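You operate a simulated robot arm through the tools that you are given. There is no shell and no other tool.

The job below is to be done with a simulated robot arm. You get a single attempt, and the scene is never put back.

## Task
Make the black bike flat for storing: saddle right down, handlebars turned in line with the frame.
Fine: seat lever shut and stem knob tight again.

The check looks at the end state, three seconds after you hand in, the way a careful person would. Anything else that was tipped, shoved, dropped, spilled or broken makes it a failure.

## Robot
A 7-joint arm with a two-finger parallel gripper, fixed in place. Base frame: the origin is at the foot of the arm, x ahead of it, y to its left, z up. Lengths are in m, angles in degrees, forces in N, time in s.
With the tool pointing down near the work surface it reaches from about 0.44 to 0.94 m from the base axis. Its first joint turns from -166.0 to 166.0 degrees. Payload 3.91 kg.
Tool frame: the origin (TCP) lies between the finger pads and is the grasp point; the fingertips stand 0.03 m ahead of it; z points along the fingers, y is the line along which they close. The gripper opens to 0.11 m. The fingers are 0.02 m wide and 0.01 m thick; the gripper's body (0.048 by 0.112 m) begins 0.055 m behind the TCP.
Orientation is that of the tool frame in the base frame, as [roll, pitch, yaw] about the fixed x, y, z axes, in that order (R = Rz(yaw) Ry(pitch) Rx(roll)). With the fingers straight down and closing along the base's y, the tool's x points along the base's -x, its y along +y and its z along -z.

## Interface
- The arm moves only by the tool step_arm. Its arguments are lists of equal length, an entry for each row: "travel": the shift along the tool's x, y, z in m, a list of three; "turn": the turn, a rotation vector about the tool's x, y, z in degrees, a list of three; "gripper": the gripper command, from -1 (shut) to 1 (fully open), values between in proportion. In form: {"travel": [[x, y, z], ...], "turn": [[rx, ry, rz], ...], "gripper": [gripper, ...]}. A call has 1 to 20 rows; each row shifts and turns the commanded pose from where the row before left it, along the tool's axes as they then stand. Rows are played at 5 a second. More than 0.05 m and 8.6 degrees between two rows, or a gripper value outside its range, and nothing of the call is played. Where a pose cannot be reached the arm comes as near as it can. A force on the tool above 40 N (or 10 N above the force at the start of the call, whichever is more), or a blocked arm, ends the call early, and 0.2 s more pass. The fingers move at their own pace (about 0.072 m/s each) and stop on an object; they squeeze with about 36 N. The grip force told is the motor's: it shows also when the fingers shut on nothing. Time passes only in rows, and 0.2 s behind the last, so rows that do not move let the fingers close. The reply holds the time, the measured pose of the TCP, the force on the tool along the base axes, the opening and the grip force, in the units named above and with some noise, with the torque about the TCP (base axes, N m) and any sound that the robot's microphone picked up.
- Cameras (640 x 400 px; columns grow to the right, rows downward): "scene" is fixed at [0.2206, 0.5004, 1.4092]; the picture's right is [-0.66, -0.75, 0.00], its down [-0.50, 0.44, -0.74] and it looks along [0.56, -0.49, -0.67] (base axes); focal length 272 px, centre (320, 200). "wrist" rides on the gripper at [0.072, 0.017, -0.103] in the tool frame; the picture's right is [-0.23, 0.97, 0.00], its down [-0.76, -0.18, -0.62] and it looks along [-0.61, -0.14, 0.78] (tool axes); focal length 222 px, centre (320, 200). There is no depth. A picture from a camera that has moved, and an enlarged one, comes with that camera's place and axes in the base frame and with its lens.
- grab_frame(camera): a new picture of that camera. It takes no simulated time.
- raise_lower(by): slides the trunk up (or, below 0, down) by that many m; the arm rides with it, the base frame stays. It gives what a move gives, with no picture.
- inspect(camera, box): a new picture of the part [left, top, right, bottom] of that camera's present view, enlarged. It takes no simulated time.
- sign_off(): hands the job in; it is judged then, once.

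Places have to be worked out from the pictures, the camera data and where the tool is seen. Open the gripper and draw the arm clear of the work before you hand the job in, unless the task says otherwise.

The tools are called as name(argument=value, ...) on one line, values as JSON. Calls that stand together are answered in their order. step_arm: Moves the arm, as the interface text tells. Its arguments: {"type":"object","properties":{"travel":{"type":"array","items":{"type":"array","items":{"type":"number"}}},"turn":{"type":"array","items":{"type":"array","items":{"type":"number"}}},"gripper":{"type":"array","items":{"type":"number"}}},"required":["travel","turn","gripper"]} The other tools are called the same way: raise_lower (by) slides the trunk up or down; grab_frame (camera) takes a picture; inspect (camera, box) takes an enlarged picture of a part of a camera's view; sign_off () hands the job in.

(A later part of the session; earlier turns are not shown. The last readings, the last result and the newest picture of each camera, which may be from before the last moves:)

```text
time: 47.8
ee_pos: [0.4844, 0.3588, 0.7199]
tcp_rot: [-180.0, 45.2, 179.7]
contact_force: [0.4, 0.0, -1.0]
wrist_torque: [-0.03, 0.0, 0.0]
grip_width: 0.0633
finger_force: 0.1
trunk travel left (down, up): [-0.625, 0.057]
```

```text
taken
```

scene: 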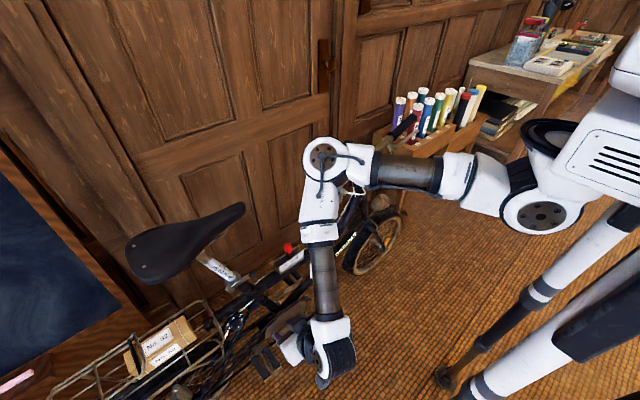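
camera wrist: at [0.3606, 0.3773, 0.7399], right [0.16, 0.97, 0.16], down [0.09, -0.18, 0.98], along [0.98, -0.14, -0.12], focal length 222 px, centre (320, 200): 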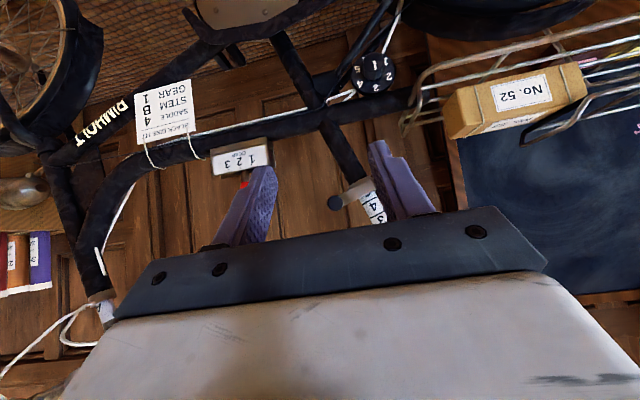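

inspect(camera="wrist", box=[288, 140, 416, 220])

inspect(camera="scene", box=[180, 230, 340, 330])

```text
5.00 times, centred on (352, 180) of wrist
camera zoom: at [0.3606, 0.3773, 0.7399], right [0.16, 0.97, 0.16], down [0.09, -0.18, 0.98], along [0.98, -0.14, -0.12], focal length 1111 px, centre (160, 300)
```

zoom: 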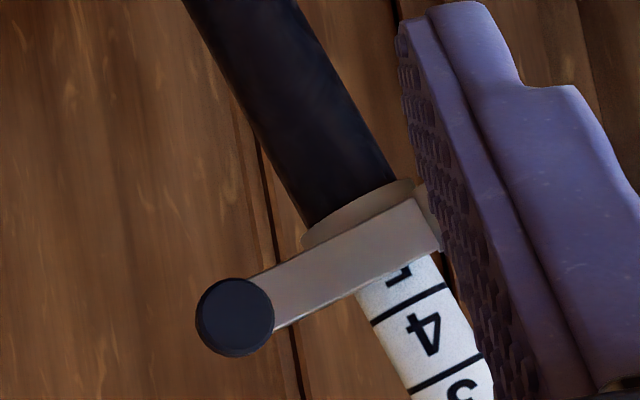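

```text
4.00 times, centred on (260, 280) of scene
camera zoom: at [0.2206, 0.5004, 1.4092], right [-0.66, -0.75, 0.0], down [-0.5, 0.44, -0.74], along [0.56, -0.49, -0.67], focal length 1088 px, centre (560, -120)
```

zoom: 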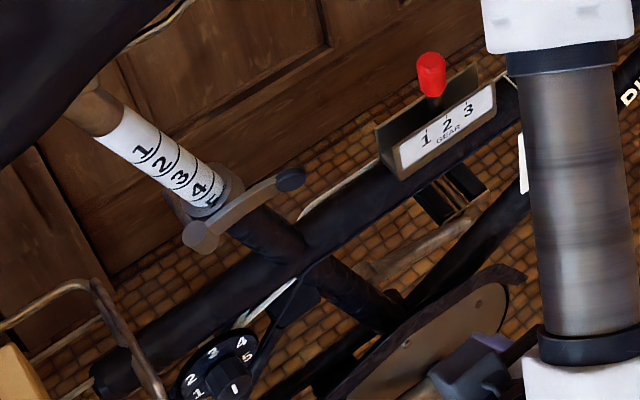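

The lever lies perpendicular to the seat tube: pivot near [0.703, 0.415, 0.690], paddle at [0.688, 0.350, 0.708], and it should swing outward toward the robot. I close the fingers into a single stick and move to a pre-point above and behind the paddle, keeping the 45° tilt to clear the saddle.

step_arm(travel=[[-0.04, 0, 0.012], [-0.04, 0, 0.012], [-0.04, 0, 0.012], [-0.0416, 0, 0.0129], [0, 0, 0], [0, 0, 0]], turn=[[0, 0, 0], [0, 0, 0], [0, 0, 0], [0, 0, 0], [0, 0, 0], [0, 0, 0]], gripper=[-1, -1, -1, -1, -1, -1])

grab_frame(camera="wrist")

inspect(camera="scene", box=[100, 180, 340, 330])

```text
time: 49.2
ee_pos: [0.6327, 0.3614, 0.8012]
tcp_rot: [179.9, 45.1, 179.8]
contact_force: [0.3, 0.1, -1.3]
wrist_torque: [0.04, 0.01, 0.01]
grip_width: 0.0002
finger_force: 36.4
trunk travel left (down, up): [-0.625, 0.057]
```

```text
taken
camera wrist: at [0.5094, 0.3779, 0.8204], right [0.16, 0.97, 0.16], down [0.1, -0.18, 0.98], along [0.98, -0.14, -0.12], focal length 222 px, centre (320, 200)
```

wrist: 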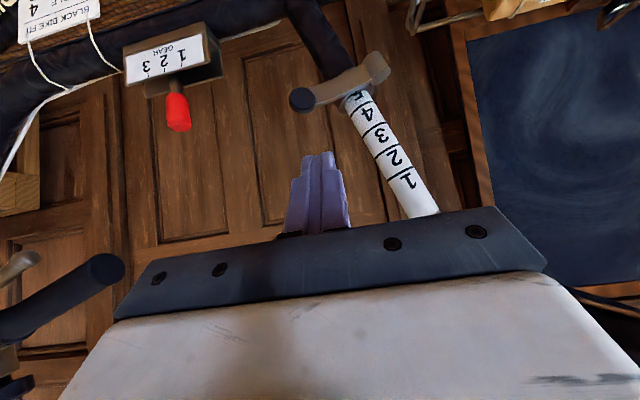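

```text
2.67 times, centred on (220, 255) of scene
camera zoom: at [0.2206, 0.5004, 1.4092], right [-0.66, -0.75, 0.0], down [-0.5, 0.44, -0.74], along [0.56, -0.49, -0.67], focal length 725 px, centre (587, 53)
```

zoom: 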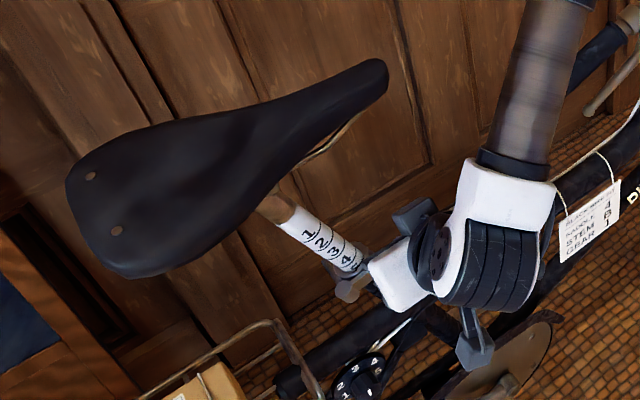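

inspect(camera="wrist", box=[272, 40, 400, 120])

inspect(camera="wrist", box=[260, 90, 420, 250])

```text
5.00 times, centred on (336, 80) of wrist
camera zoom: at [0.5094, 0.3779, 0.8204], right [0.16, 0.97, 0.16], down [0.1, -0.18, 0.98], along [0.98, -0.14, -0.12], focal length 1111 px, centre (240, 800)
```

zoom: 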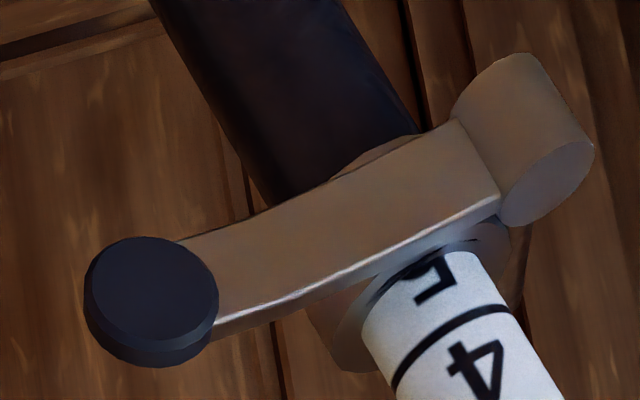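

```text
2.50 times, centred on (340, 170) of wrist
camera zoom: at [0.5094, 0.3779, 0.8204], right [0.16, 0.97, 0.16], down [0.1, -0.18, 0.98], along [0.98, -0.14, -0.12], focal length 555 px, centre (270, 275)
```

zoom: 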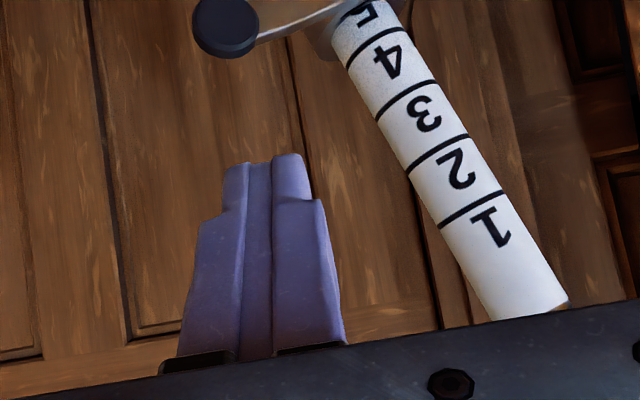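

The pivot refines to about [0.706, 0.419, 0.687] and the paddle to [0.689, 0.3505, 0.709]. I slide the closed fingers in behind the paddle along the tool axis, stopping if anything touches.

step_arm(travel=[[-0.003, -0.004, 0.02], [0, 0, 0.03], [0, 0, 0.03], [0, 0, 0.02]], turn=[[0, 0, 0], [0, 0, 0], [0, 0, 0], [0, 0, 0]], gripper=[-1, -1, -1, -1])

inspect(camera="wrist", box=[260, 90, 420, 250])

inspect(camera="scene", box=[180, 230, 292, 300])

```text
time: 50.2
ee_pos: [0.7057, 0.3558, 0.7303]
tcp_rot: [180.0, 45.1, 179.9]
contact_force: [-0.3, 0.1, 0.0]
wrist_torque: [-0.04, 0.01, 0.03]
grip_width: 0.0003
finger_force: 35.8
trunk travel left (down, up): [-0.625, 0.057]
```

```text
2.50 times, centred on (340, 170) of wrist
camera zoom: at [0.5823, 0.3727, 0.7509], right [0.16, 0.97, 0.16], down [0.1, -0.18, 0.98], along [0.98, -0.14, -0.12], focal length 555 px, centre (270, 275)
```

zoom: 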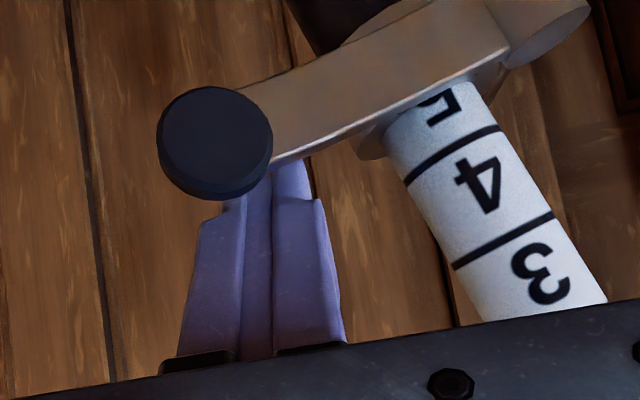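

```text
5.71 times, centred on (236, 265) of scene
camera zoom: at [0.2206, 0.5004, 1.4092], right [-0.66, -0.75, 0.0], down [-0.5, 0.44, -0.74], along [0.56, -0.49, -0.67], focal length 1554 px, centre (800, -171)
```

zoom: 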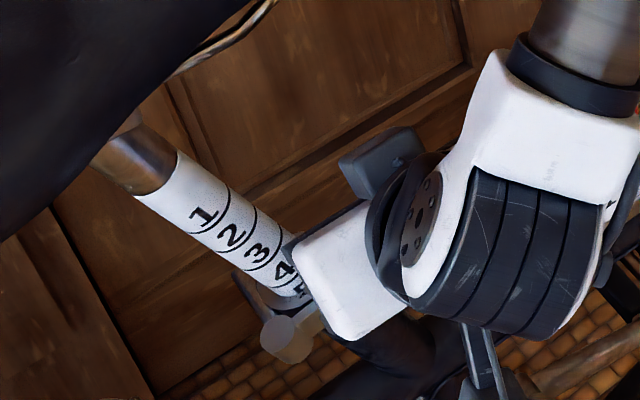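

The fingertips are now behind the paddle, hidden by it in the picture, with no contact. I advance 1.8 cm more and start pulling outward.

step_arm(travel=[[0, 0, 0.01], [0, 0, 0.008]], turn=[[0, 0, 0], [0, 0, 0]], gripper=[-1, -1])

inspect(camera="wrist", box=[260, 90, 420, 250])

```text
time: 50.8
ee_pos: [0.7173, 0.3554, 0.7186]
tcp_rot: [180.0, 45.2, 179.9]
contact_force: [0.2, -0.7, -0.4]
wrist_torque: [0.0, 0.02, 0.0]
grip_width: 0.0
finger_force: 35.3
trunk travel left (down, up): [-0.625, 0.057]
```

```text
2.50 times, centred on (340, 170) of wrist
camera zoom: at [0.5948, 0.3728, 0.7386], right [0.16, 0.97, 0.16], down [0.1, -0.18, 0.98], along [0.98, -0.14, -0.12], focal length 555 px, centre (270, 275)
```

zoom: 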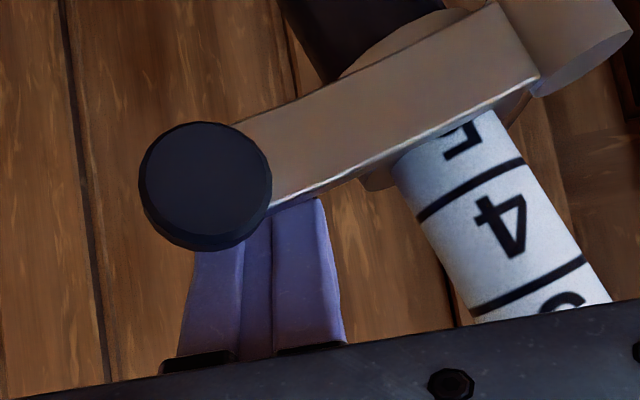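

The fingers are securely behind the lever. I pull outward about 2.6 cm and check the reaction.

step_arm(travel=[[0.0057, -0.0006, -0.0067], [0.0057, -0.0006, -0.0067], [0.0057, -0.0005, -0.0067]], turn=[[0, 0, 0], [0, 0, 0], [0, 0, 0]], gripper=[-1, -1, -1])

inspect(camera="wrist", box=[260, 90, 420, 250])

inspect(camera="scene", box=[180, 230, 292, 300])

```text
time: 51.6
ee_pos: [0.6914, 0.353, 0.7211]
tcp_rot: [180.0, 45.1, 179.9]
contact_force: [2.8, -0.2, 2.8]
wrist_torque: [0.03, 0.01, -0.07]
grip_width: 0.0
finger_force: 35.8
trunk travel left (down, up): [-0.625, 0.057]
```

```text
2.50 times, centred on (340, 170) of wrist
camera zoom: at [0.5681, 0.3708, 0.7412], right [0.16, 0.97, 0.16], down [0.1, -0.18, 0.98], along [0.98, -0.14, -0.12], focal length 555 px, centre (270, 275)
```

zoom: 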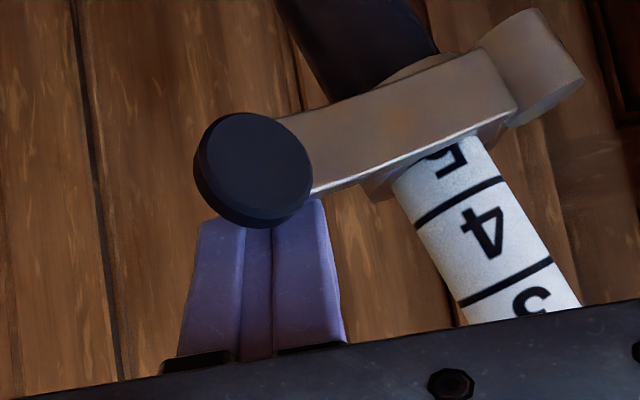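

```text
5.71 times, centred on (236, 265) of scene
camera zoom: at [0.2206, 0.5004, 1.4092], right [-0.66, -0.75, 0.0], down [-0.5, 0.44, -0.74], along [0.56, -0.49, -0.67], focal length 1554 px, centre (800, -171)
```

zoom: 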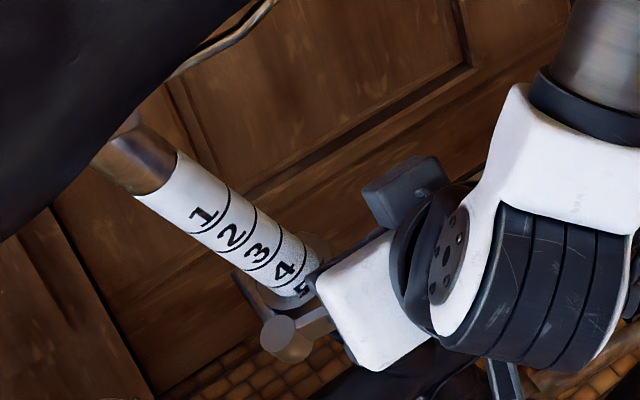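

The lever follows easily at about 3 N. I continue pulling it around its pivot arc.

step_arm(travel=[[0.01287, 0.0022, -0.01202], [0.01294, 0.0065, -0.01025], [0.01216, 0.0104, -0.00778]], turn=[[0, 0, 0], [0, 0, 0], [0, 0, 0]], gripper=[-1, -1, -1])

inspect(camera="wrist", box=[260, 50, 420, 250])

inspect(camera="scene", box=[180, 230, 292, 300])

```text
time: 52.4
ee_pos: [0.6434, 0.374, 0.715]
tcp_rot: [180.0, 45.2, 179.8]
contact_force: [0.4, -0.4, -0.8]
wrist_torque: [0.0, -0.02, 0.02]
grip_width: 0.0
finger_force: 36.2
trunk travel left (down, up): [-0.625, 0.057]
```

```text
2.00 times, centred on (340, 150) of wrist
camera zoom: at [0.5196, 0.3902, 0.7353], right [0.16, 0.97, 0.16], down [0.1, -0.18, 0.98], along [0.98, -0.14, -0.12], focal length 444 px, centre (280, 300)
```

zoom: 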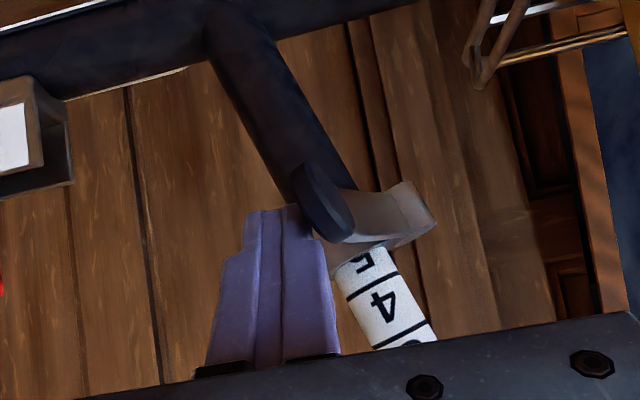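

```text
5.71 times, centred on (236, 265) of scene
camera zoom: at [0.2206, 0.5004, 1.4092], right [-0.66, -0.75, 0.0], down [-0.5, 0.44, -0.74], along [0.56, -0.49, -0.67], focal length 1554 px, centre (800, -171)
```

zoom: 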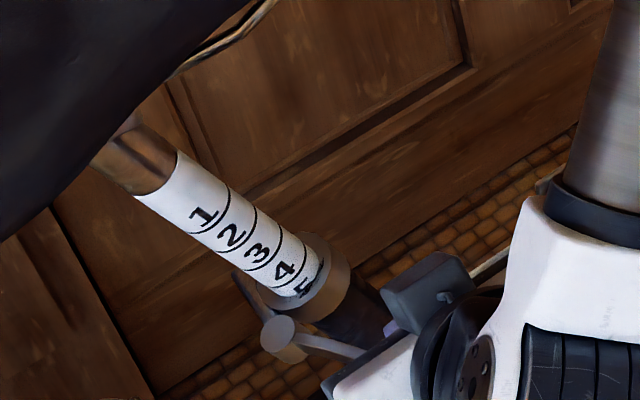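

The lever is swinging out cleanly toward the robot. I keep following the arc, now pushing on its front side toward the rear.

step_arm(travel=[[0.01039, 0.0136, -0.00488], [0.00806, 0.0157, -0.00156], [0.00509, 0.0169, 0.00184]], turn=[[0, 0, 0], [0, 0, 0], [0, 0, 0]], gripper=[-1, -1, -1])

inspect(camera="wrist", box=[260, 50, 420, 250])

inspect(camera="scene", box=[180, 230, 292, 300])

```text
time: 53.2
ee_pos: [0.6248, 0.4063, 0.7053]
tcp_rot: [-178.9, 45.6, 179.9]
contact_force: [-11.7, -16.4, 20.5]
wrist_torque: [-0.27, -0.07, -0.23]
grip_width: 0.0002
finger_force: 35.7
trunk travel left (down, up): [-0.625, 0.057]
stopped in row 3: the force on the tool passed its limit at 51 N (the readings are from after the stop); the commanded pose is now the measured one
```

```text
2.00 times, centred on (340, 150) of wrist
camera zoom: at [0.5024, 0.4253, 0.7242], right [0.18, 0.97, 0.15], down [0.09, -0.16, 0.98], along [0.98, -0.16, -0.11], focal length 444 px, centre (280, 300)
```

zoom: 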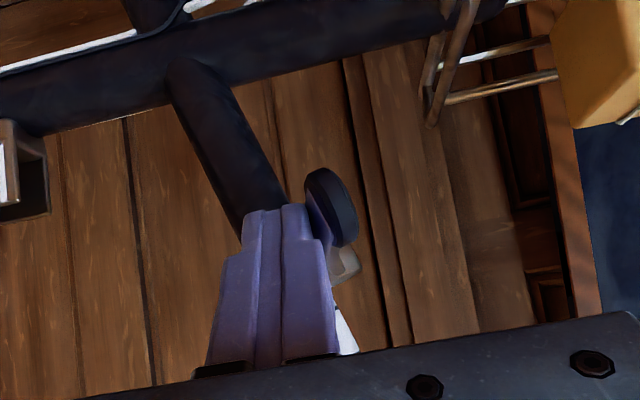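

```text
5.71 times, centred on (236, 265) of scene
camera zoom: at [0.2206, 0.5004, 1.4092], right [-0.66, -0.75, 0.0], down [-0.5, 0.44, -0.74], along [0.56, -0.49, -0.67], focal length 1554 px, centre (800, -171)
```

zoom: 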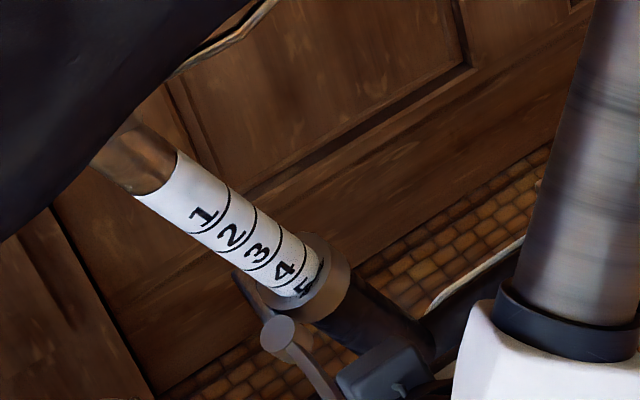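

The force limit tripped as the lever hit its end stop, having swung about 90° and now pointing at the robot, so it is open. I back off from it and retreat to look.

step_arm(travel=[[0, -0.015, 0], [0, -0.015, 0], [0, 0, -0.04], [0, 0, -0.04], [0, 0, -0.04]], turn=[[0, 0, 0], [0, 0, 0], [0, 0, 0], [0, 0, 0], [0, 0, 0]], gripper=[-1, -1, -1, -1, -1])

grab_frame(camera="wrist")

inspect(camera="scene", box=[180, 230, 292, 300])

grab_frame(camera="scene")

```text
time: 54.4
ee_pos: [0.5398, 0.3786, 0.7883]
tcp_rot: [-178.9, 45.4, 179.8]
contact_force: [0.4, 0.7, 0.1]
wrist_torque: [-0.05, -0.04, -0.02]
grip_width: 0.0
finger_force: 36.1
trunk travel left (down, up): [-0.625, 0.057]
```

```text
taken
camera wrist: at [0.4168, 0.398, 0.8071], right [0.18, 0.97, 0.15], down [0.09, -0.17, 0.98], along [0.98, -0.16, -0.12], focal length 222 px, centre (320, 200)
```

wrist: 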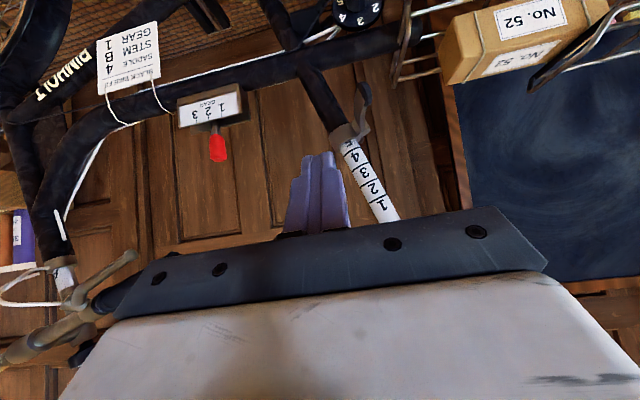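

```text
5.71 times, centred on (236, 265) of scene
camera zoom: at [0.2206, 0.5004, 1.4092], right [-0.66, -0.75, 0.0], down [-0.5, 0.44, -0.74], along [0.56, -0.49, -0.67], focal length 1554 px, centre (800, -171)
```

zoom: 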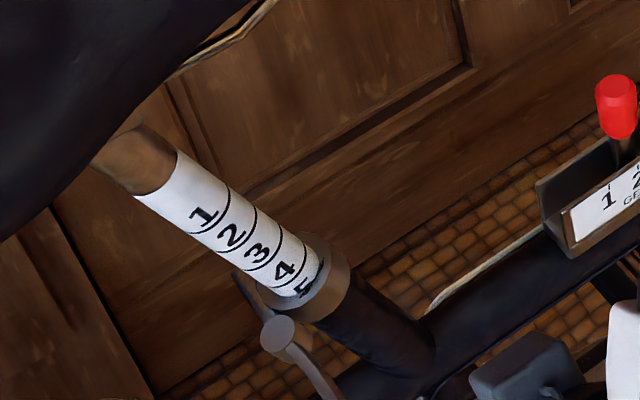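

```text
taken
```

scene: 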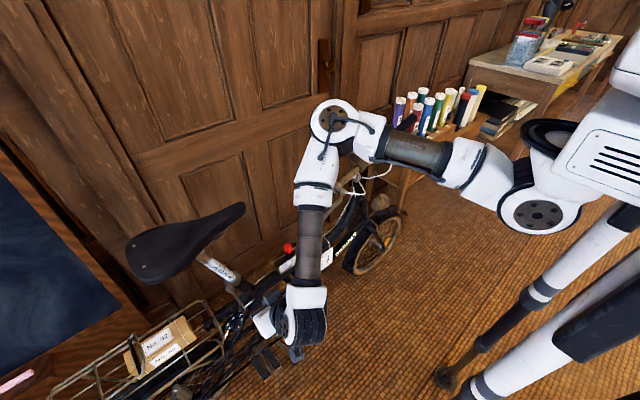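

inspect(camera="wrist", box=[304, 70, 432, 150])

inspect(camera="scene", box=[210, 260, 290, 310])

```text
5.00 times, centred on (368, 110) of wrist
camera zoom: at [0.4168, 0.398, 0.8071], right [0.18, 0.97, 0.15], down [0.09, -0.17, 0.98], along [0.98, -0.16, -0.12], focal length 1111 px, centre (80, 650)
```

zoom: 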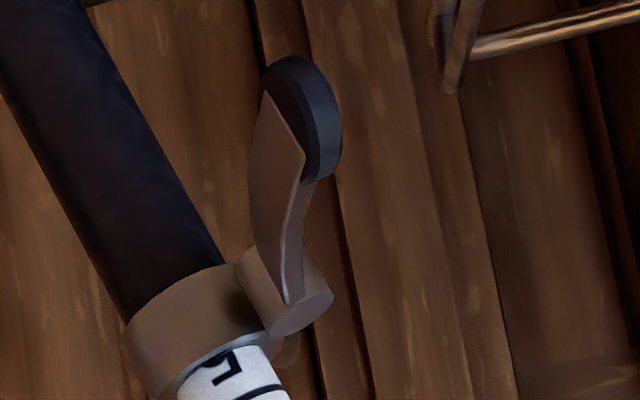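

```text
8.00 times, centred on (250, 285) of scene
camera zoom: at [0.2206, 0.5004, 1.4092], right [-0.66, -0.75, 0.0], down [-0.5, 0.44, -0.74], along [0.56, -0.49, -0.67], focal length 2176 px, centre (880, -480)
```

zoom: 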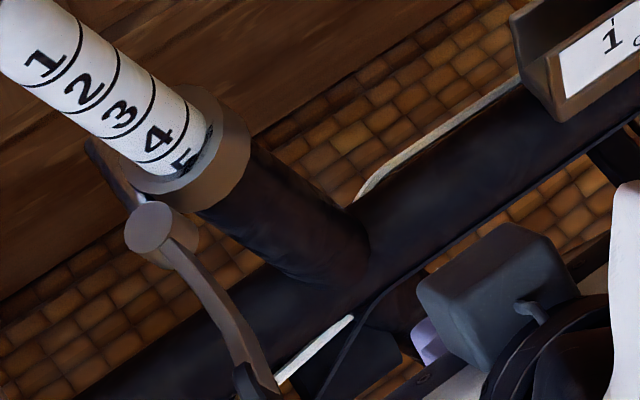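

The lever now points straight out at the robot and is against its open stop. Next is the saddle: I retreat, rise, and level the tool to look at it from above.

step_arm(travel=[[0, 0, -0.035], [0, 0, -0.035], [-0.035, 0, -0.035], [-0.035, 0, -0.035], [-0.035, 0, -0.035], [-0.035, 0, -0.035], [-0.035, 0, -0.035], [-0.035, 0, -0.035], [-0.035, 0, -0.035], [0, 0, 0], [0, 0, 0], [0, 0, 0], [0, 0, 0], [0, 0, 0], [0, 0, 0]], turn=[[0, 0, 0], [0, 0, 0], [0, 0, 0], [0, 0, 0], [0, 0, 0], [0, 0, 0], [0, 0, 0], [0, 0, 0], [0, 0, 0], [0, 7.5, 0], [0, 7.5, 0], [0, 7.5, 0], [0, 7.5, 0], [0, 7.5, 0], [0, 7.5, 0]], gripper=[-1, -1, -1, -1, -1, -1, -1, -1, -1, -1, -1, -1, -1, -1, -1])

grab_frame(camera="wrist")

grab_frame(camera="scene")

```text
time: 57.6
ee_pos: [0.4885, 0.3858, 1.1831]
tcp_rot: [-179.3, 0.2, 179.2]
contact_force: [0.9, 0.3, 0.0]
wrist_torque: [0.02, -0.01, -0.01]
grip_width: 0.0
finger_force: 36.0
trunk travel left (down, up): [-0.625, 0.057]
```

```text
taken
camera wrist: at [0.4175, 0.405, 1.2842], right [0.24, 0.97, -0.01], down [0.76, -0.18, 0.63], along [0.61, -0.16, -0.78], focal length 222 px, centre (320, 200)
```

wrist: 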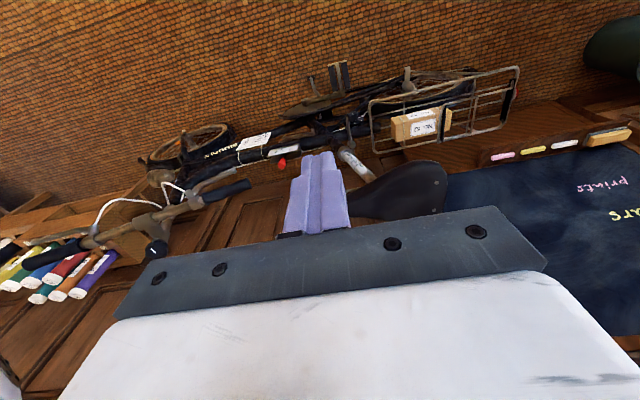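

```text
taken
```

scene: 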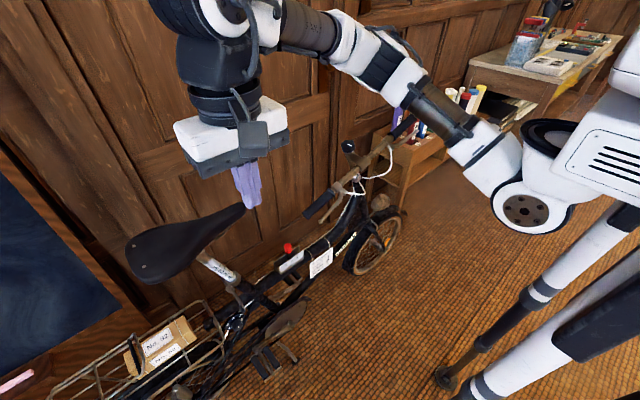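

inspect(camera="wrist", box=[320, 110, 480, 230])

inspect(camera="scene", box=[100, 190, 292, 310])

inspect(camera="wrist", box=[0, 120, 320, 320])

```text
3.33 times, centred on (400, 170) of wrist
camera zoom: at [0.4175, 0.405, 1.2842], right [0.24, 0.97, -0.01], down [0.76, -0.18, 0.63], along [0.61, -0.16, -0.78], focal length 740 px, centre (53, 300)
```

zoom: 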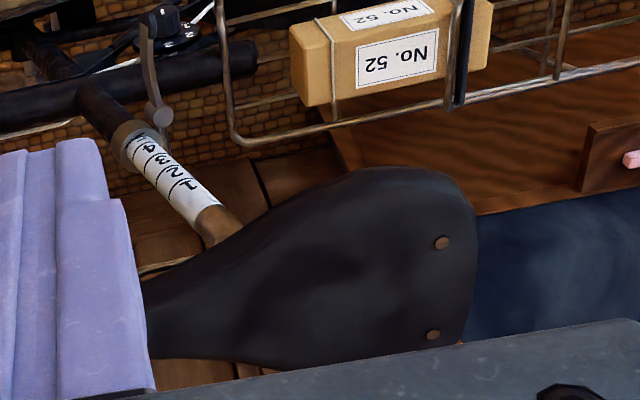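

```text
3.33 times, centred on (196, 250) of scene
camera zoom: at [0.2206, 0.5004, 1.4092], right [-0.66, -0.75, 0.0], down [-0.5, 0.44, -0.74], along [0.56, -0.49, -0.67], focal length 907 px, centre (733, 33)
```

zoom: 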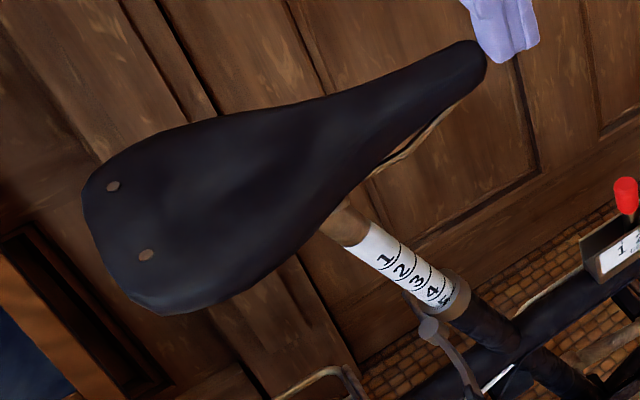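

```text
2.00 times, centred on (160, 220) of wrist
camera zoom: at [0.4175, 0.405, 1.2842], right [0.24, 0.97, -0.01], down [0.76, -0.18, 0.63], along [0.61, -0.16, -0.78], focal length 444 px, centre (640, 160)
```

zoom: 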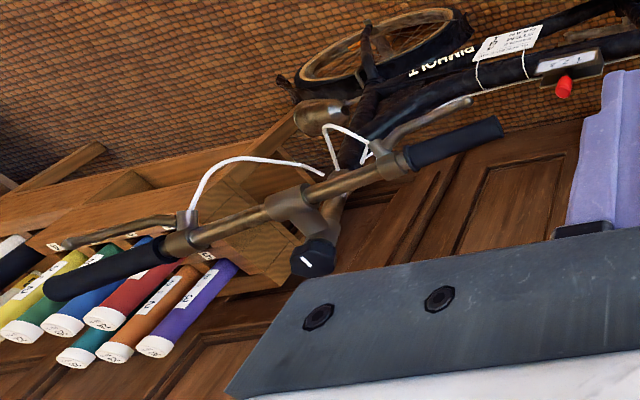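

Rivets triangulate at [0.701, 0.557, 0.935] and [0.776, 0.558, 0.932], so the saddle is centred on x ≈ 0.738. The post axis meets its top near [0.737, 0.465, 0.93]. I move above that point with closed fingers, tilted along the seat tube (about 16°).

step_arm(travel=[[-0.0355, 0.01774, 0.01], [-0.0355, 0.01774, 0.01], [-0.0355, 0.01774, 0.01], [-0.0355, 0.01774, 0.01], [-0.0355, 0.01774, 0.01], [-0.0355, 0.01774, 0.01], [-0.0355, 0.01774, 0.01], [0, 0, 0], [0, 0, 0]], turn=[[0, 0, -0.8], [0, 0, 0], [0, 0, 0], [0, 0, 0], [0, 0, 0], [0, 0, 0], [0, 0, 0], [7.8, 0, 0], [7.8, 0, 0]], gripper=[-1, -1, -1, -1, -1, -1, -1, -1, -1])

grab_frame(camera="wrist")

grab_frame(camera="scene")

```text
time: 59.6
ee_pos: [0.698, 0.467, 1.1079]
tcp_rot: [-164.2, 0.4, -179.9]
contact_force: [-1.0, -0.7, -0.6]
wrist_torque: [0.02, 0.01, -0.01]
grip_width: 0.0
finger_force: 36.0
out of reach, approached as far as the arm can: row 7, 8, 9
trunk travel left (down, up): [-0.625, 0.057]
```

```text
taken
camera wrist: at [0.6267, 0.5108, 1.2002], right [0.23, 0.94, -0.26], down [0.76, 0.0, 0.65], along [0.61, -0.35, -0.71], focal length 222 px, centre (320, 200)
```

wrist: 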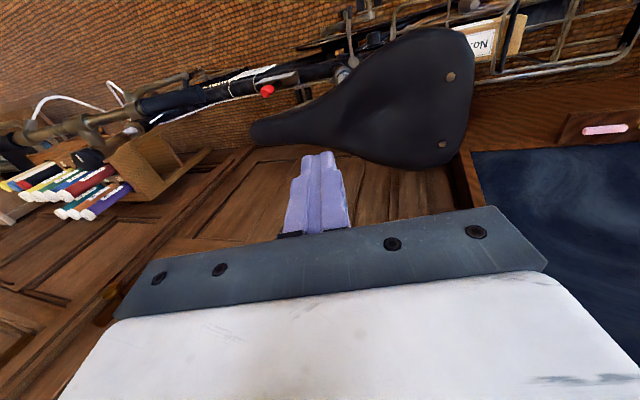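

```text
taken
```

scene: 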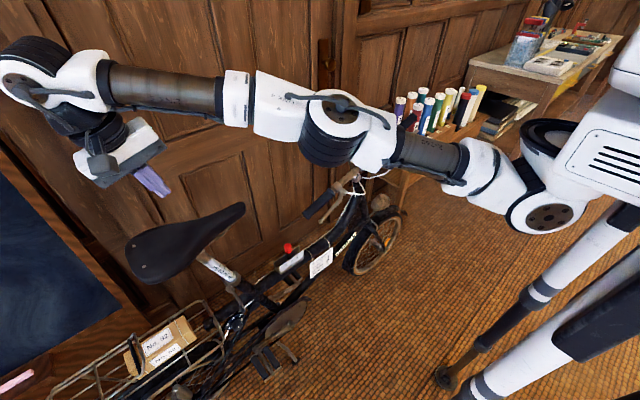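

That height was just beyond reach; lower down the arm can extend further. I descend toward a point about 3 cm above the saddle on the post axis.

step_arm(travel=[[0, 0.0096, 0.0222], [0, 0.0096, 0.0222], [-0.013, 0.0096, 0.0222], [-0.013, 0.0096, 0.0222], [-0.013, 0.0096, 0.0222]], turn=[[0, 0, 0], [0, 0, 0], [0, 0, 0], [0, 0, 0], [0, 0, 0]], gripper=[-1, -1, -1, -1, -1])

grab_frame(camera="wrist")

inspect(camera="scene", box=[60, 120, 300, 320])

```text
time: 60.8
ee_pos: [0.7271, 0.4702, 0.9907]
tcp_rot: [-163.7, 0.4, 179.9]
contact_force: [0.4, 1.0, -0.5]
wrist_torque: [0.02, 0.0, -0.02]
grip_width: 0.0
finger_force: 36.4
out of reach, approached as far as the arm can: row 4, 5
trunk travel left (down, up): [-0.625, 0.057]
```

```text
taken
camera wrist: at [0.6546, 0.5154, 1.0824], right [0.23, 0.93, -0.27], down [0.76, 0.0, 0.65], along [0.61, -0.36, -0.71], focal length 222 px, centre (320, 200)
```

wrist: 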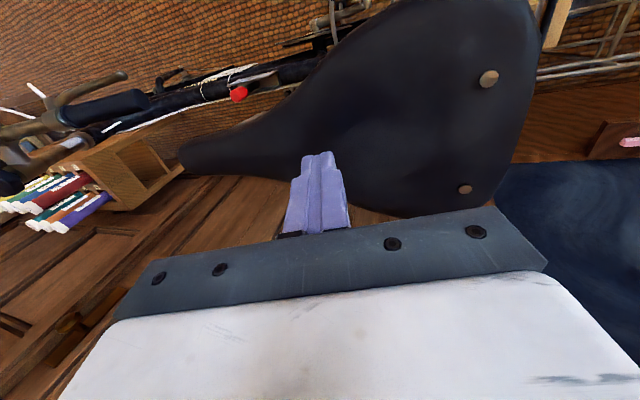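

```text
2.00 times, centred on (180, 220) of scene
camera zoom: at [0.2206, 0.5004, 1.4092], right [-0.66, -0.75, 0.0], down [-0.5, 0.44, -0.74], along [0.56, -0.49, -0.67], focal length 544 px, centre (600, 160)
```

zoom: 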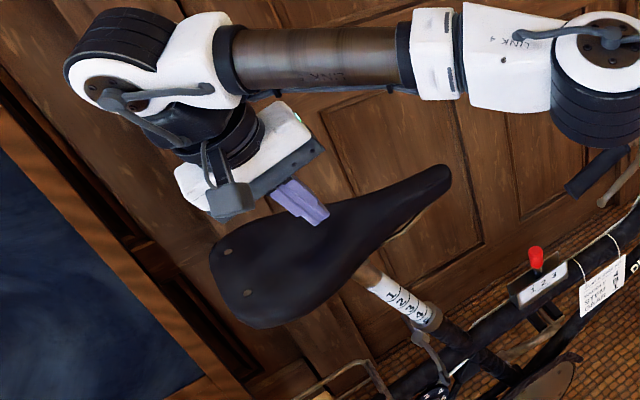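

The fingertips are about 3 cm above the saddle near the post line, and reach improves as I go lower. I descend in small steps until contact.

step_arm(travel=[[0, 0.004, 0.008], [0, 0.004, 0.008], [0, 0.004, 0.008], [0, 0.003, 0.006]], turn=[[0, 0, 0], [0, 0, 0], [0, 0, 0], [0, 0, 0]], gripper=[-1, -1, -1, -1])

grab_frame(camera="wrist")

inspect(camera="scene", box=[60, 120, 300, 320])

```text
time: 61.8
ee_pos: [0.7252, 0.4761, 0.9573]
tcp_rot: [-163.7, 0.4, -180.0]
contact_force: [0.5, 0.8, -0.2]
wrist_torque: [-0.02, -0.03, 0.0]
grip_width: 0.0
finger_force: 36.0
trunk travel left (down, up): [-0.625, 0.057]
```

```text
taken
camera wrist: at [0.6545, 0.5213, 1.0494], right [0.23, 0.93, -0.27], down [0.76, 0.0, 0.65], along [0.61, -0.36, -0.71], focal length 222 px, centre (320, 200)
```

wrist: 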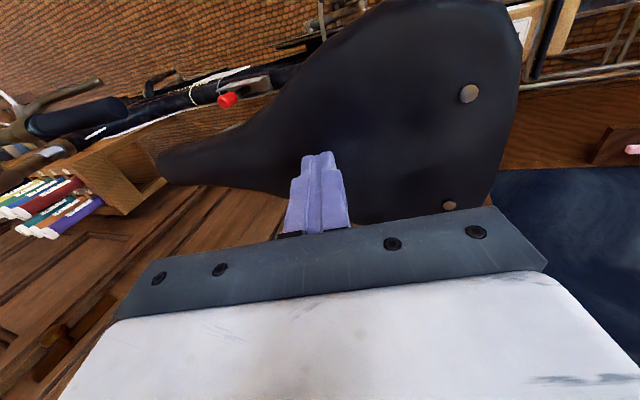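

```text
2.00 times, centred on (180, 220) of scene
camera zoom: at [0.2206, 0.5004, 1.4092], right [-0.66, -0.75, 0.0], down [-0.5, 0.44, -0.74], along [0.56, -0.49, -0.67], focal length 544 px, centre (600, 160)
```

zoom: 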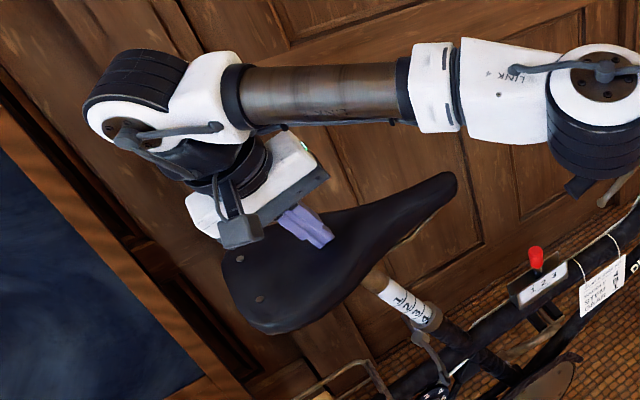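

The saddle has already dropped slightly with hardly any force, so the post is free. I keep pressing along the post axis.

step_arm(travel=[[0, 0, 0.012], [0, 0, 0.012], [0, 0, 0.012]], turn=[[0, 0, 0], [0, 0, 0], [0, 0, 0]], gripper=[-1, -1, -1])

inspect(camera="scene", box=[60, 140, 300, 340])

```text
time: 62.6
ee_pos: [0.7264, 0.4653, 0.9209]
tcp_rot: [-163.6, 0.3, 179.9]
contact_force: [-0.2, 0.4, 0.7]
wrist_torque: [-0.01, 0.01, -0.02]
grip_width: 0.0
finger_force: 35.8
trunk travel left (down, up): [-0.625, 0.057]
```

```text
2.00 times, centred on (180, 240) of scene
camera zoom: at [0.2206, 0.5004, 1.4092], right [-0.66, -0.75, 0.0], down [-0.5, 0.44, -0.74], along [0.56, -0.49, -0.67], focal length 544 px, centre (600, 120)
```

zoom: 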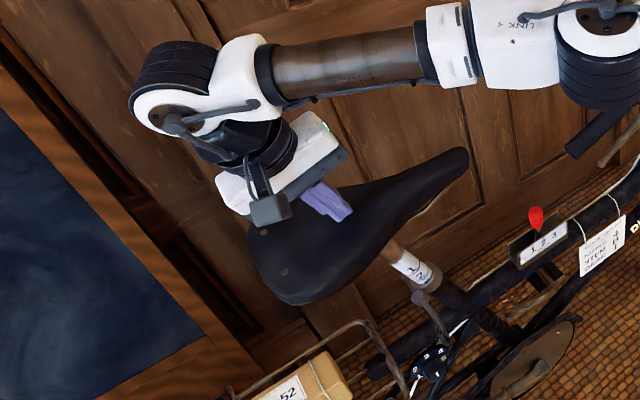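

The post now shows only "1 2" above the collar, so the saddle is sinking, partly under its own weight. I continue down with it until it bottoms out.

step_arm(travel=[[0, 0, 0.012], [0, 0, 0.012], [0, 0, 0.012]], turn=[[0, 0, 0], [0, 0, 0], [0, 0, 0]], gripper=[-1, -1, -1])

inspect(camera="scene", box=[60, 140, 300, 340])

grab_frame(camera="wrist")

```text
time: 63.4
ee_pos: [0.7265, 0.4556, 0.888]
tcp_rot: [-163.7, 0.2, 179.9]
contact_force: [-0.6, 0.2, -0.5]
wrist_torque: [0.01, 0.04, 0.02]
grip_width: 0.0002
finger_force: 35.7
trunk travel left (down, up): [-0.625, 0.057]
```

```text
2.00 times, centred on (180, 240) of scene
camera zoom: at [0.2206, 0.5004, 1.4092], right [-0.66, -0.75, 0.0], down [-0.5, 0.44, -0.74], along [0.56, -0.49, -0.67], focal length 544 px, centre (600, 120)
```

zoom: 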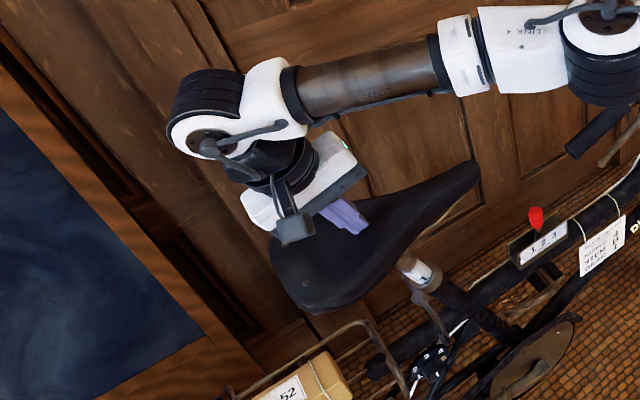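

```text
taken
camera wrist: at [0.6552, 0.501, 0.9805], right [0.23, 0.93, -0.27], down [0.76, 0.0, 0.65], along [0.61, -0.36, -0.71], focal length 222 px, centre (320, 200)
```

wrist: 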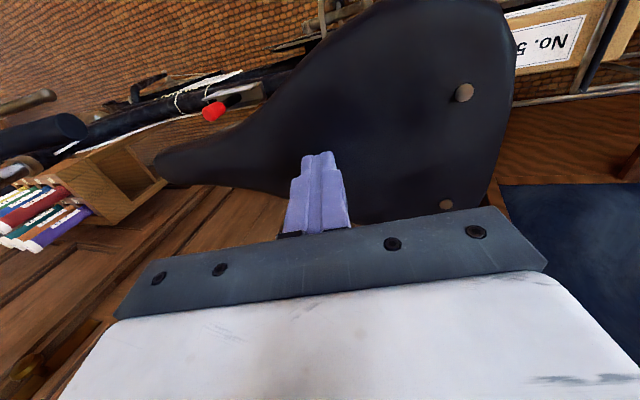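

Only "1" is left showing. I continue pressing gently to the stop.

step_arm(travel=[[0, 0, 0.01], [0, 0, 0.01], [0, 0, 0.01]], turn=[[0, 0, 0], [0, 0, 0], [0, 0, 0]], gripper=[-1, -1, -1])

inspect(camera="scene", box=[140, 200, 300, 320])

```text
time: 64.2
ee_pos: [0.7263, 0.447, 0.8643]
tcp_rot: [-164.0, 0.7, 180.0]
contact_force: [1.7, 6.4, 26.8]
wrist_torque: [0.18, 0.05, 0.0]
grip_width: 0.0001
finger_force: 35.9
trunk travel left (down, up): [-0.625, 0.057]
```

```text
3.33 times, centred on (220, 260) of scene
camera zoom: at [0.2206, 0.5004, 1.4092], right [-0.66, -0.75, 0.0], down [-0.5, 0.44, -0.74], along [0.56, -0.49, -0.67], focal length 907 px, centre (653, 0)
```

zoom: 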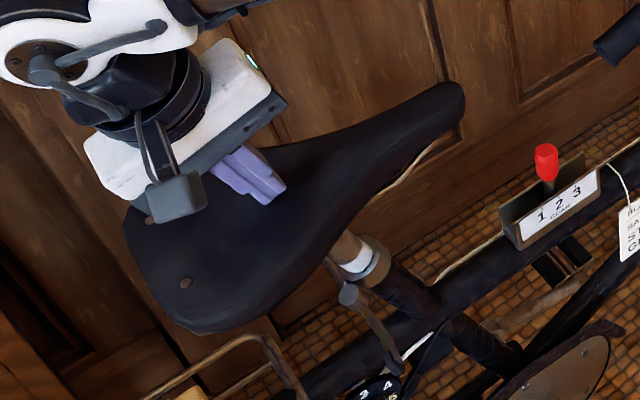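

Contact force rose to 27 N and the "1" is gone under the collar. I press a little more to see whether it is truly bottomed.

inspect(camera="scene", box=[196, 240, 260, 290])

step_arm(travel=[[0, 0, 0.002], [0, 0, 0.001]], turn=[[0, 0, 0], [0, 0, 0]], gripper=[-1, -1])

inspect(camera="scene", box=[196, 240, 260, 290])

```text
8.00 times, centred on (228, 265) of scene
camera zoom: at [0.2206, 0.5004, 1.4092], right [-0.66, -0.75, 0.0], down [-0.5, 0.44, -0.74], along [0.56, -0.49, -0.67], focal length 2176 px, centre (1056, -320)
```

zoom: 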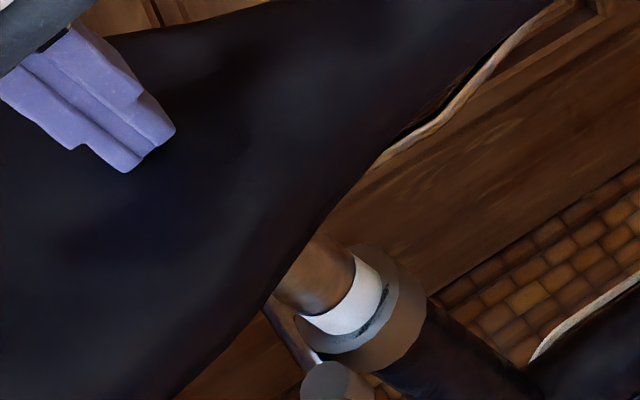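

```text
time: 64.6
ee_pos: [0.7266, 0.4479, 0.8654]
tcp_rot: [-164.2, 0.8, 179.9]
contact_force: [-8.1, -5.9, 14.6]
wrist_torque: [-0.14, 0.37, 0.07]
grip_width: 0.0002
finger_force: 36.1
trunk travel left (down, up): [-0.625, 0.057]
stopped in row 2: the force on the tool passed its limit at 41 N (the readings are from after the stop); the commanded pose is now the measured one
```

```text
8.00 times, centred on (228, 265) of scene
camera zoom: at [0.2206, 0.5004, 1.4092], right [-0.66, -0.75, 0.0], down [-0.5, 0.44, -0.74], along [0.56, -0.49, -0.67], focal length 2176 px, centre (1056, -320)
```

zoom: 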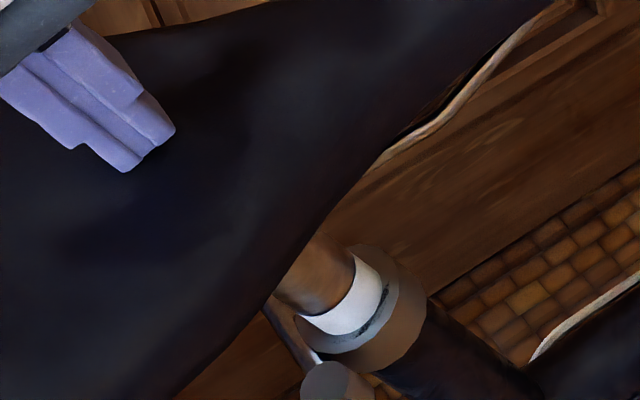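

Pressing to 41 N gave no further movement and the "1" line is at the collar, so the saddle is right down. I lift off, move back toward the robot, and tilt the tool 45° again for closing the lever.

step_arm(travel=[[0, 0, -0.04], [0, 0, -0.04], [0, 0, -0.04], [0.045, 0, 0], [0.045, 0, 0], [0.045, 0, 0], [0.045, 0, 0], [0.045, 0, 0], [0.045, 0, 0], [0, 0, 0], [0, 0, 0], [0, 0, 0], [0, 0, 0], [0, 0, 0], [0, 0, 0], [0, 0, 0], [0, 0, 0]], turn=[[0, 0, 0], [0, 0, 0], [0, 0, 0], [0, 0, 0], [0, 0, 0], [0, 0, 0], [0, 0, 0], [0, 0, 0], [0, 0, 0], [-7.9, 0, 0], [-7.9, 0, 0], [0, -7.5, 0], [0, -7.5, 0], [0, -7.5, 0], [0, -7.5, 0], [0, -7.5, 0], [0, -7.5, 0]], gripper=[-1, -1, -1, -1, -1, -1, -1, -1, -1, -1, -1, -1, -1, -1, -1, -1, -1])

grab_frame(camera="wrist")

grab_frame(camera="scene")

```text
time: 68.2
ee_pos: [0.454, 0.4787, 0.9738]
tcp_rot: [-179.8, 45.8, 180.0]
contact_force: [0.7, -0.2, 0.6]
wrist_torque: [-0.04, 0.02, 0.02]
grip_width: 0.0
finger_force: 36.4
out of reach, approached as far as the arm can: row 3
trunk travel left (down, up): [-0.625, 0.057]
```

```text
taken
camera wrist: at [0.3304, 0.4954, 0.9934], right [0.16, 0.97, 0.16], down [0.08, -0.18, 0.98], along [0.98, -0.14, -0.11], focal length 222 px, centre (320, 200)
```

wrist: 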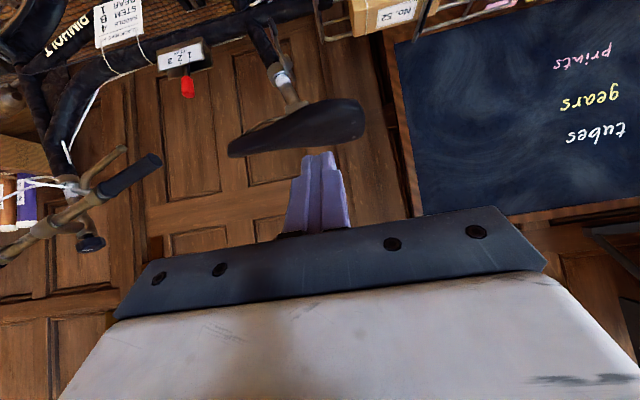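

```text
taken
```

scene: 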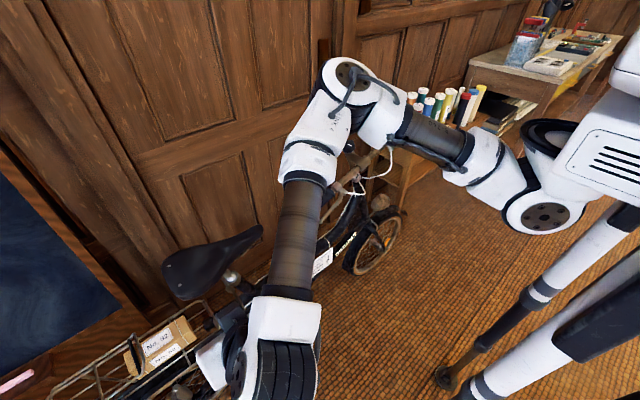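

Now I descend to a pre-point on the rear side of the open lever, well clear of the lowered saddle.

step_arm(travel=[[0.01347, -0.00378, 0.03703], [0.01347, -0.00378, 0.03703], [0.01347, -0.00378, 0.03703], [0.01347, -0.00378, 0.03703], [0.01347, -0.00378, 0.03703], [0.01347, -0.00378, 0.03703]], turn=[[0, 0, 0], [0, 0, 0], [0, 0, 0], [0, 0, 0], [0, 0, 0], [0, 0, 0]], gripper=[-1, -1, -1, -1, -1, -1])

grab_frame(camera="wrist")

inspect(camera="scene", box=[140, 200, 300, 320])

```text
time: 69.6
ee_pos: [0.5568, 0.4543, 0.7612]
tcp_rot: [-179.7, 45.6, 179.9]
contact_force: [0.1, 0.3, -1.0]
wrist_torque: [-0.01, 0.01, 0.0]
grip_width: 0.0
finger_force: 36.6
trunk travel left (down, up): [-0.625, 0.057]
```

```text
taken
camera wrist: at [0.4336, 0.4718, 0.7805], right [0.16, 0.97, 0.16], down [0.09, -0.18, 0.98], along [0.98, -0.14, -0.11], focal length 222 px, centre (320, 200)
```

wrist: 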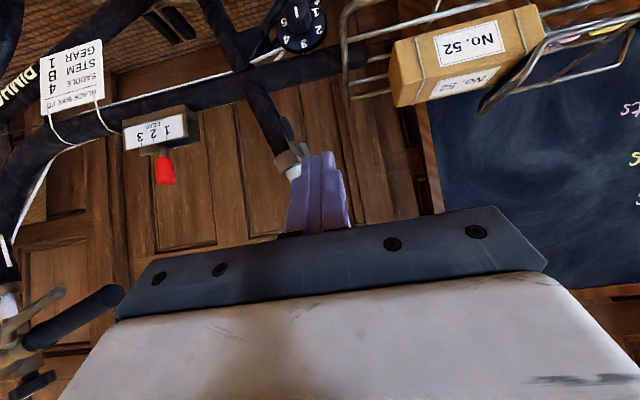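

```text
3.33 times, centred on (220, 260) of scene
camera zoom: at [0.2206, 0.5004, 1.4092], right [-0.66, -0.75, 0.0], down [-0.5, 0.44, -0.74], along [0.56, -0.49, -0.67], focal length 907 px, centre (653, 0)
```

zoom: 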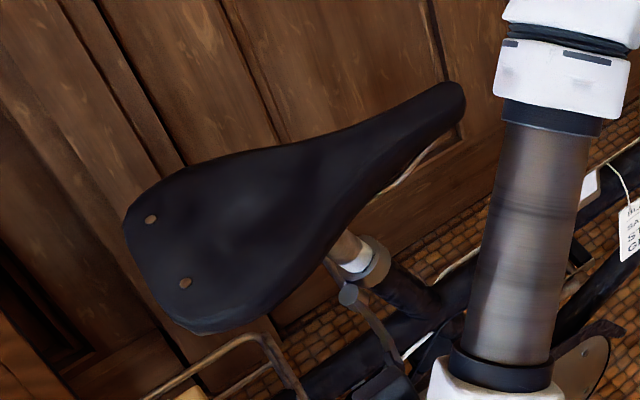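

inspect(camera="wrist", box=[240, 90, 368, 190])

inspect(camera="scene", box=[210, 260, 290, 310])

```text
4.00 times, centred on (304, 140) of wrist
camera zoom: at [0.4336, 0.4718, 0.7805], right [0.16, 0.97, 0.16], down [0.09, -0.18, 0.98], along [0.98, -0.14, -0.11], focal length 888 px, centre (384, 440)
```

zoom: 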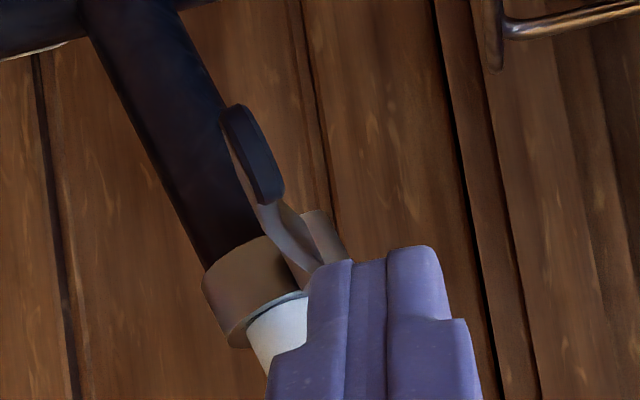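

```text
8.00 times, centred on (250, 285) of scene
camera zoom: at [0.2206, 0.5004, 1.4092], right [-0.66, -0.75, 0.0], down [-0.5, 0.44, -0.74], along [0.56, -0.49, -0.67], focal length 2176 px, centre (880, -480)
```

zoom: 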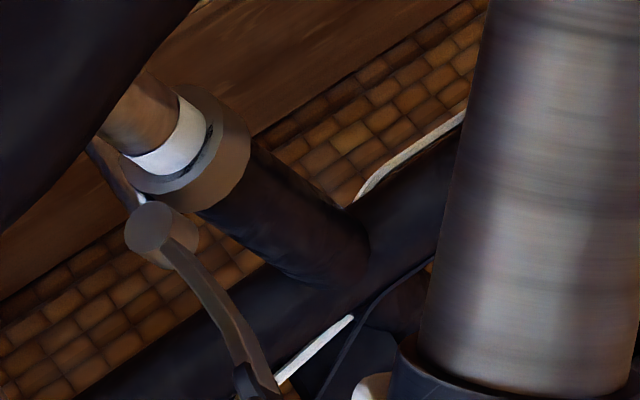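

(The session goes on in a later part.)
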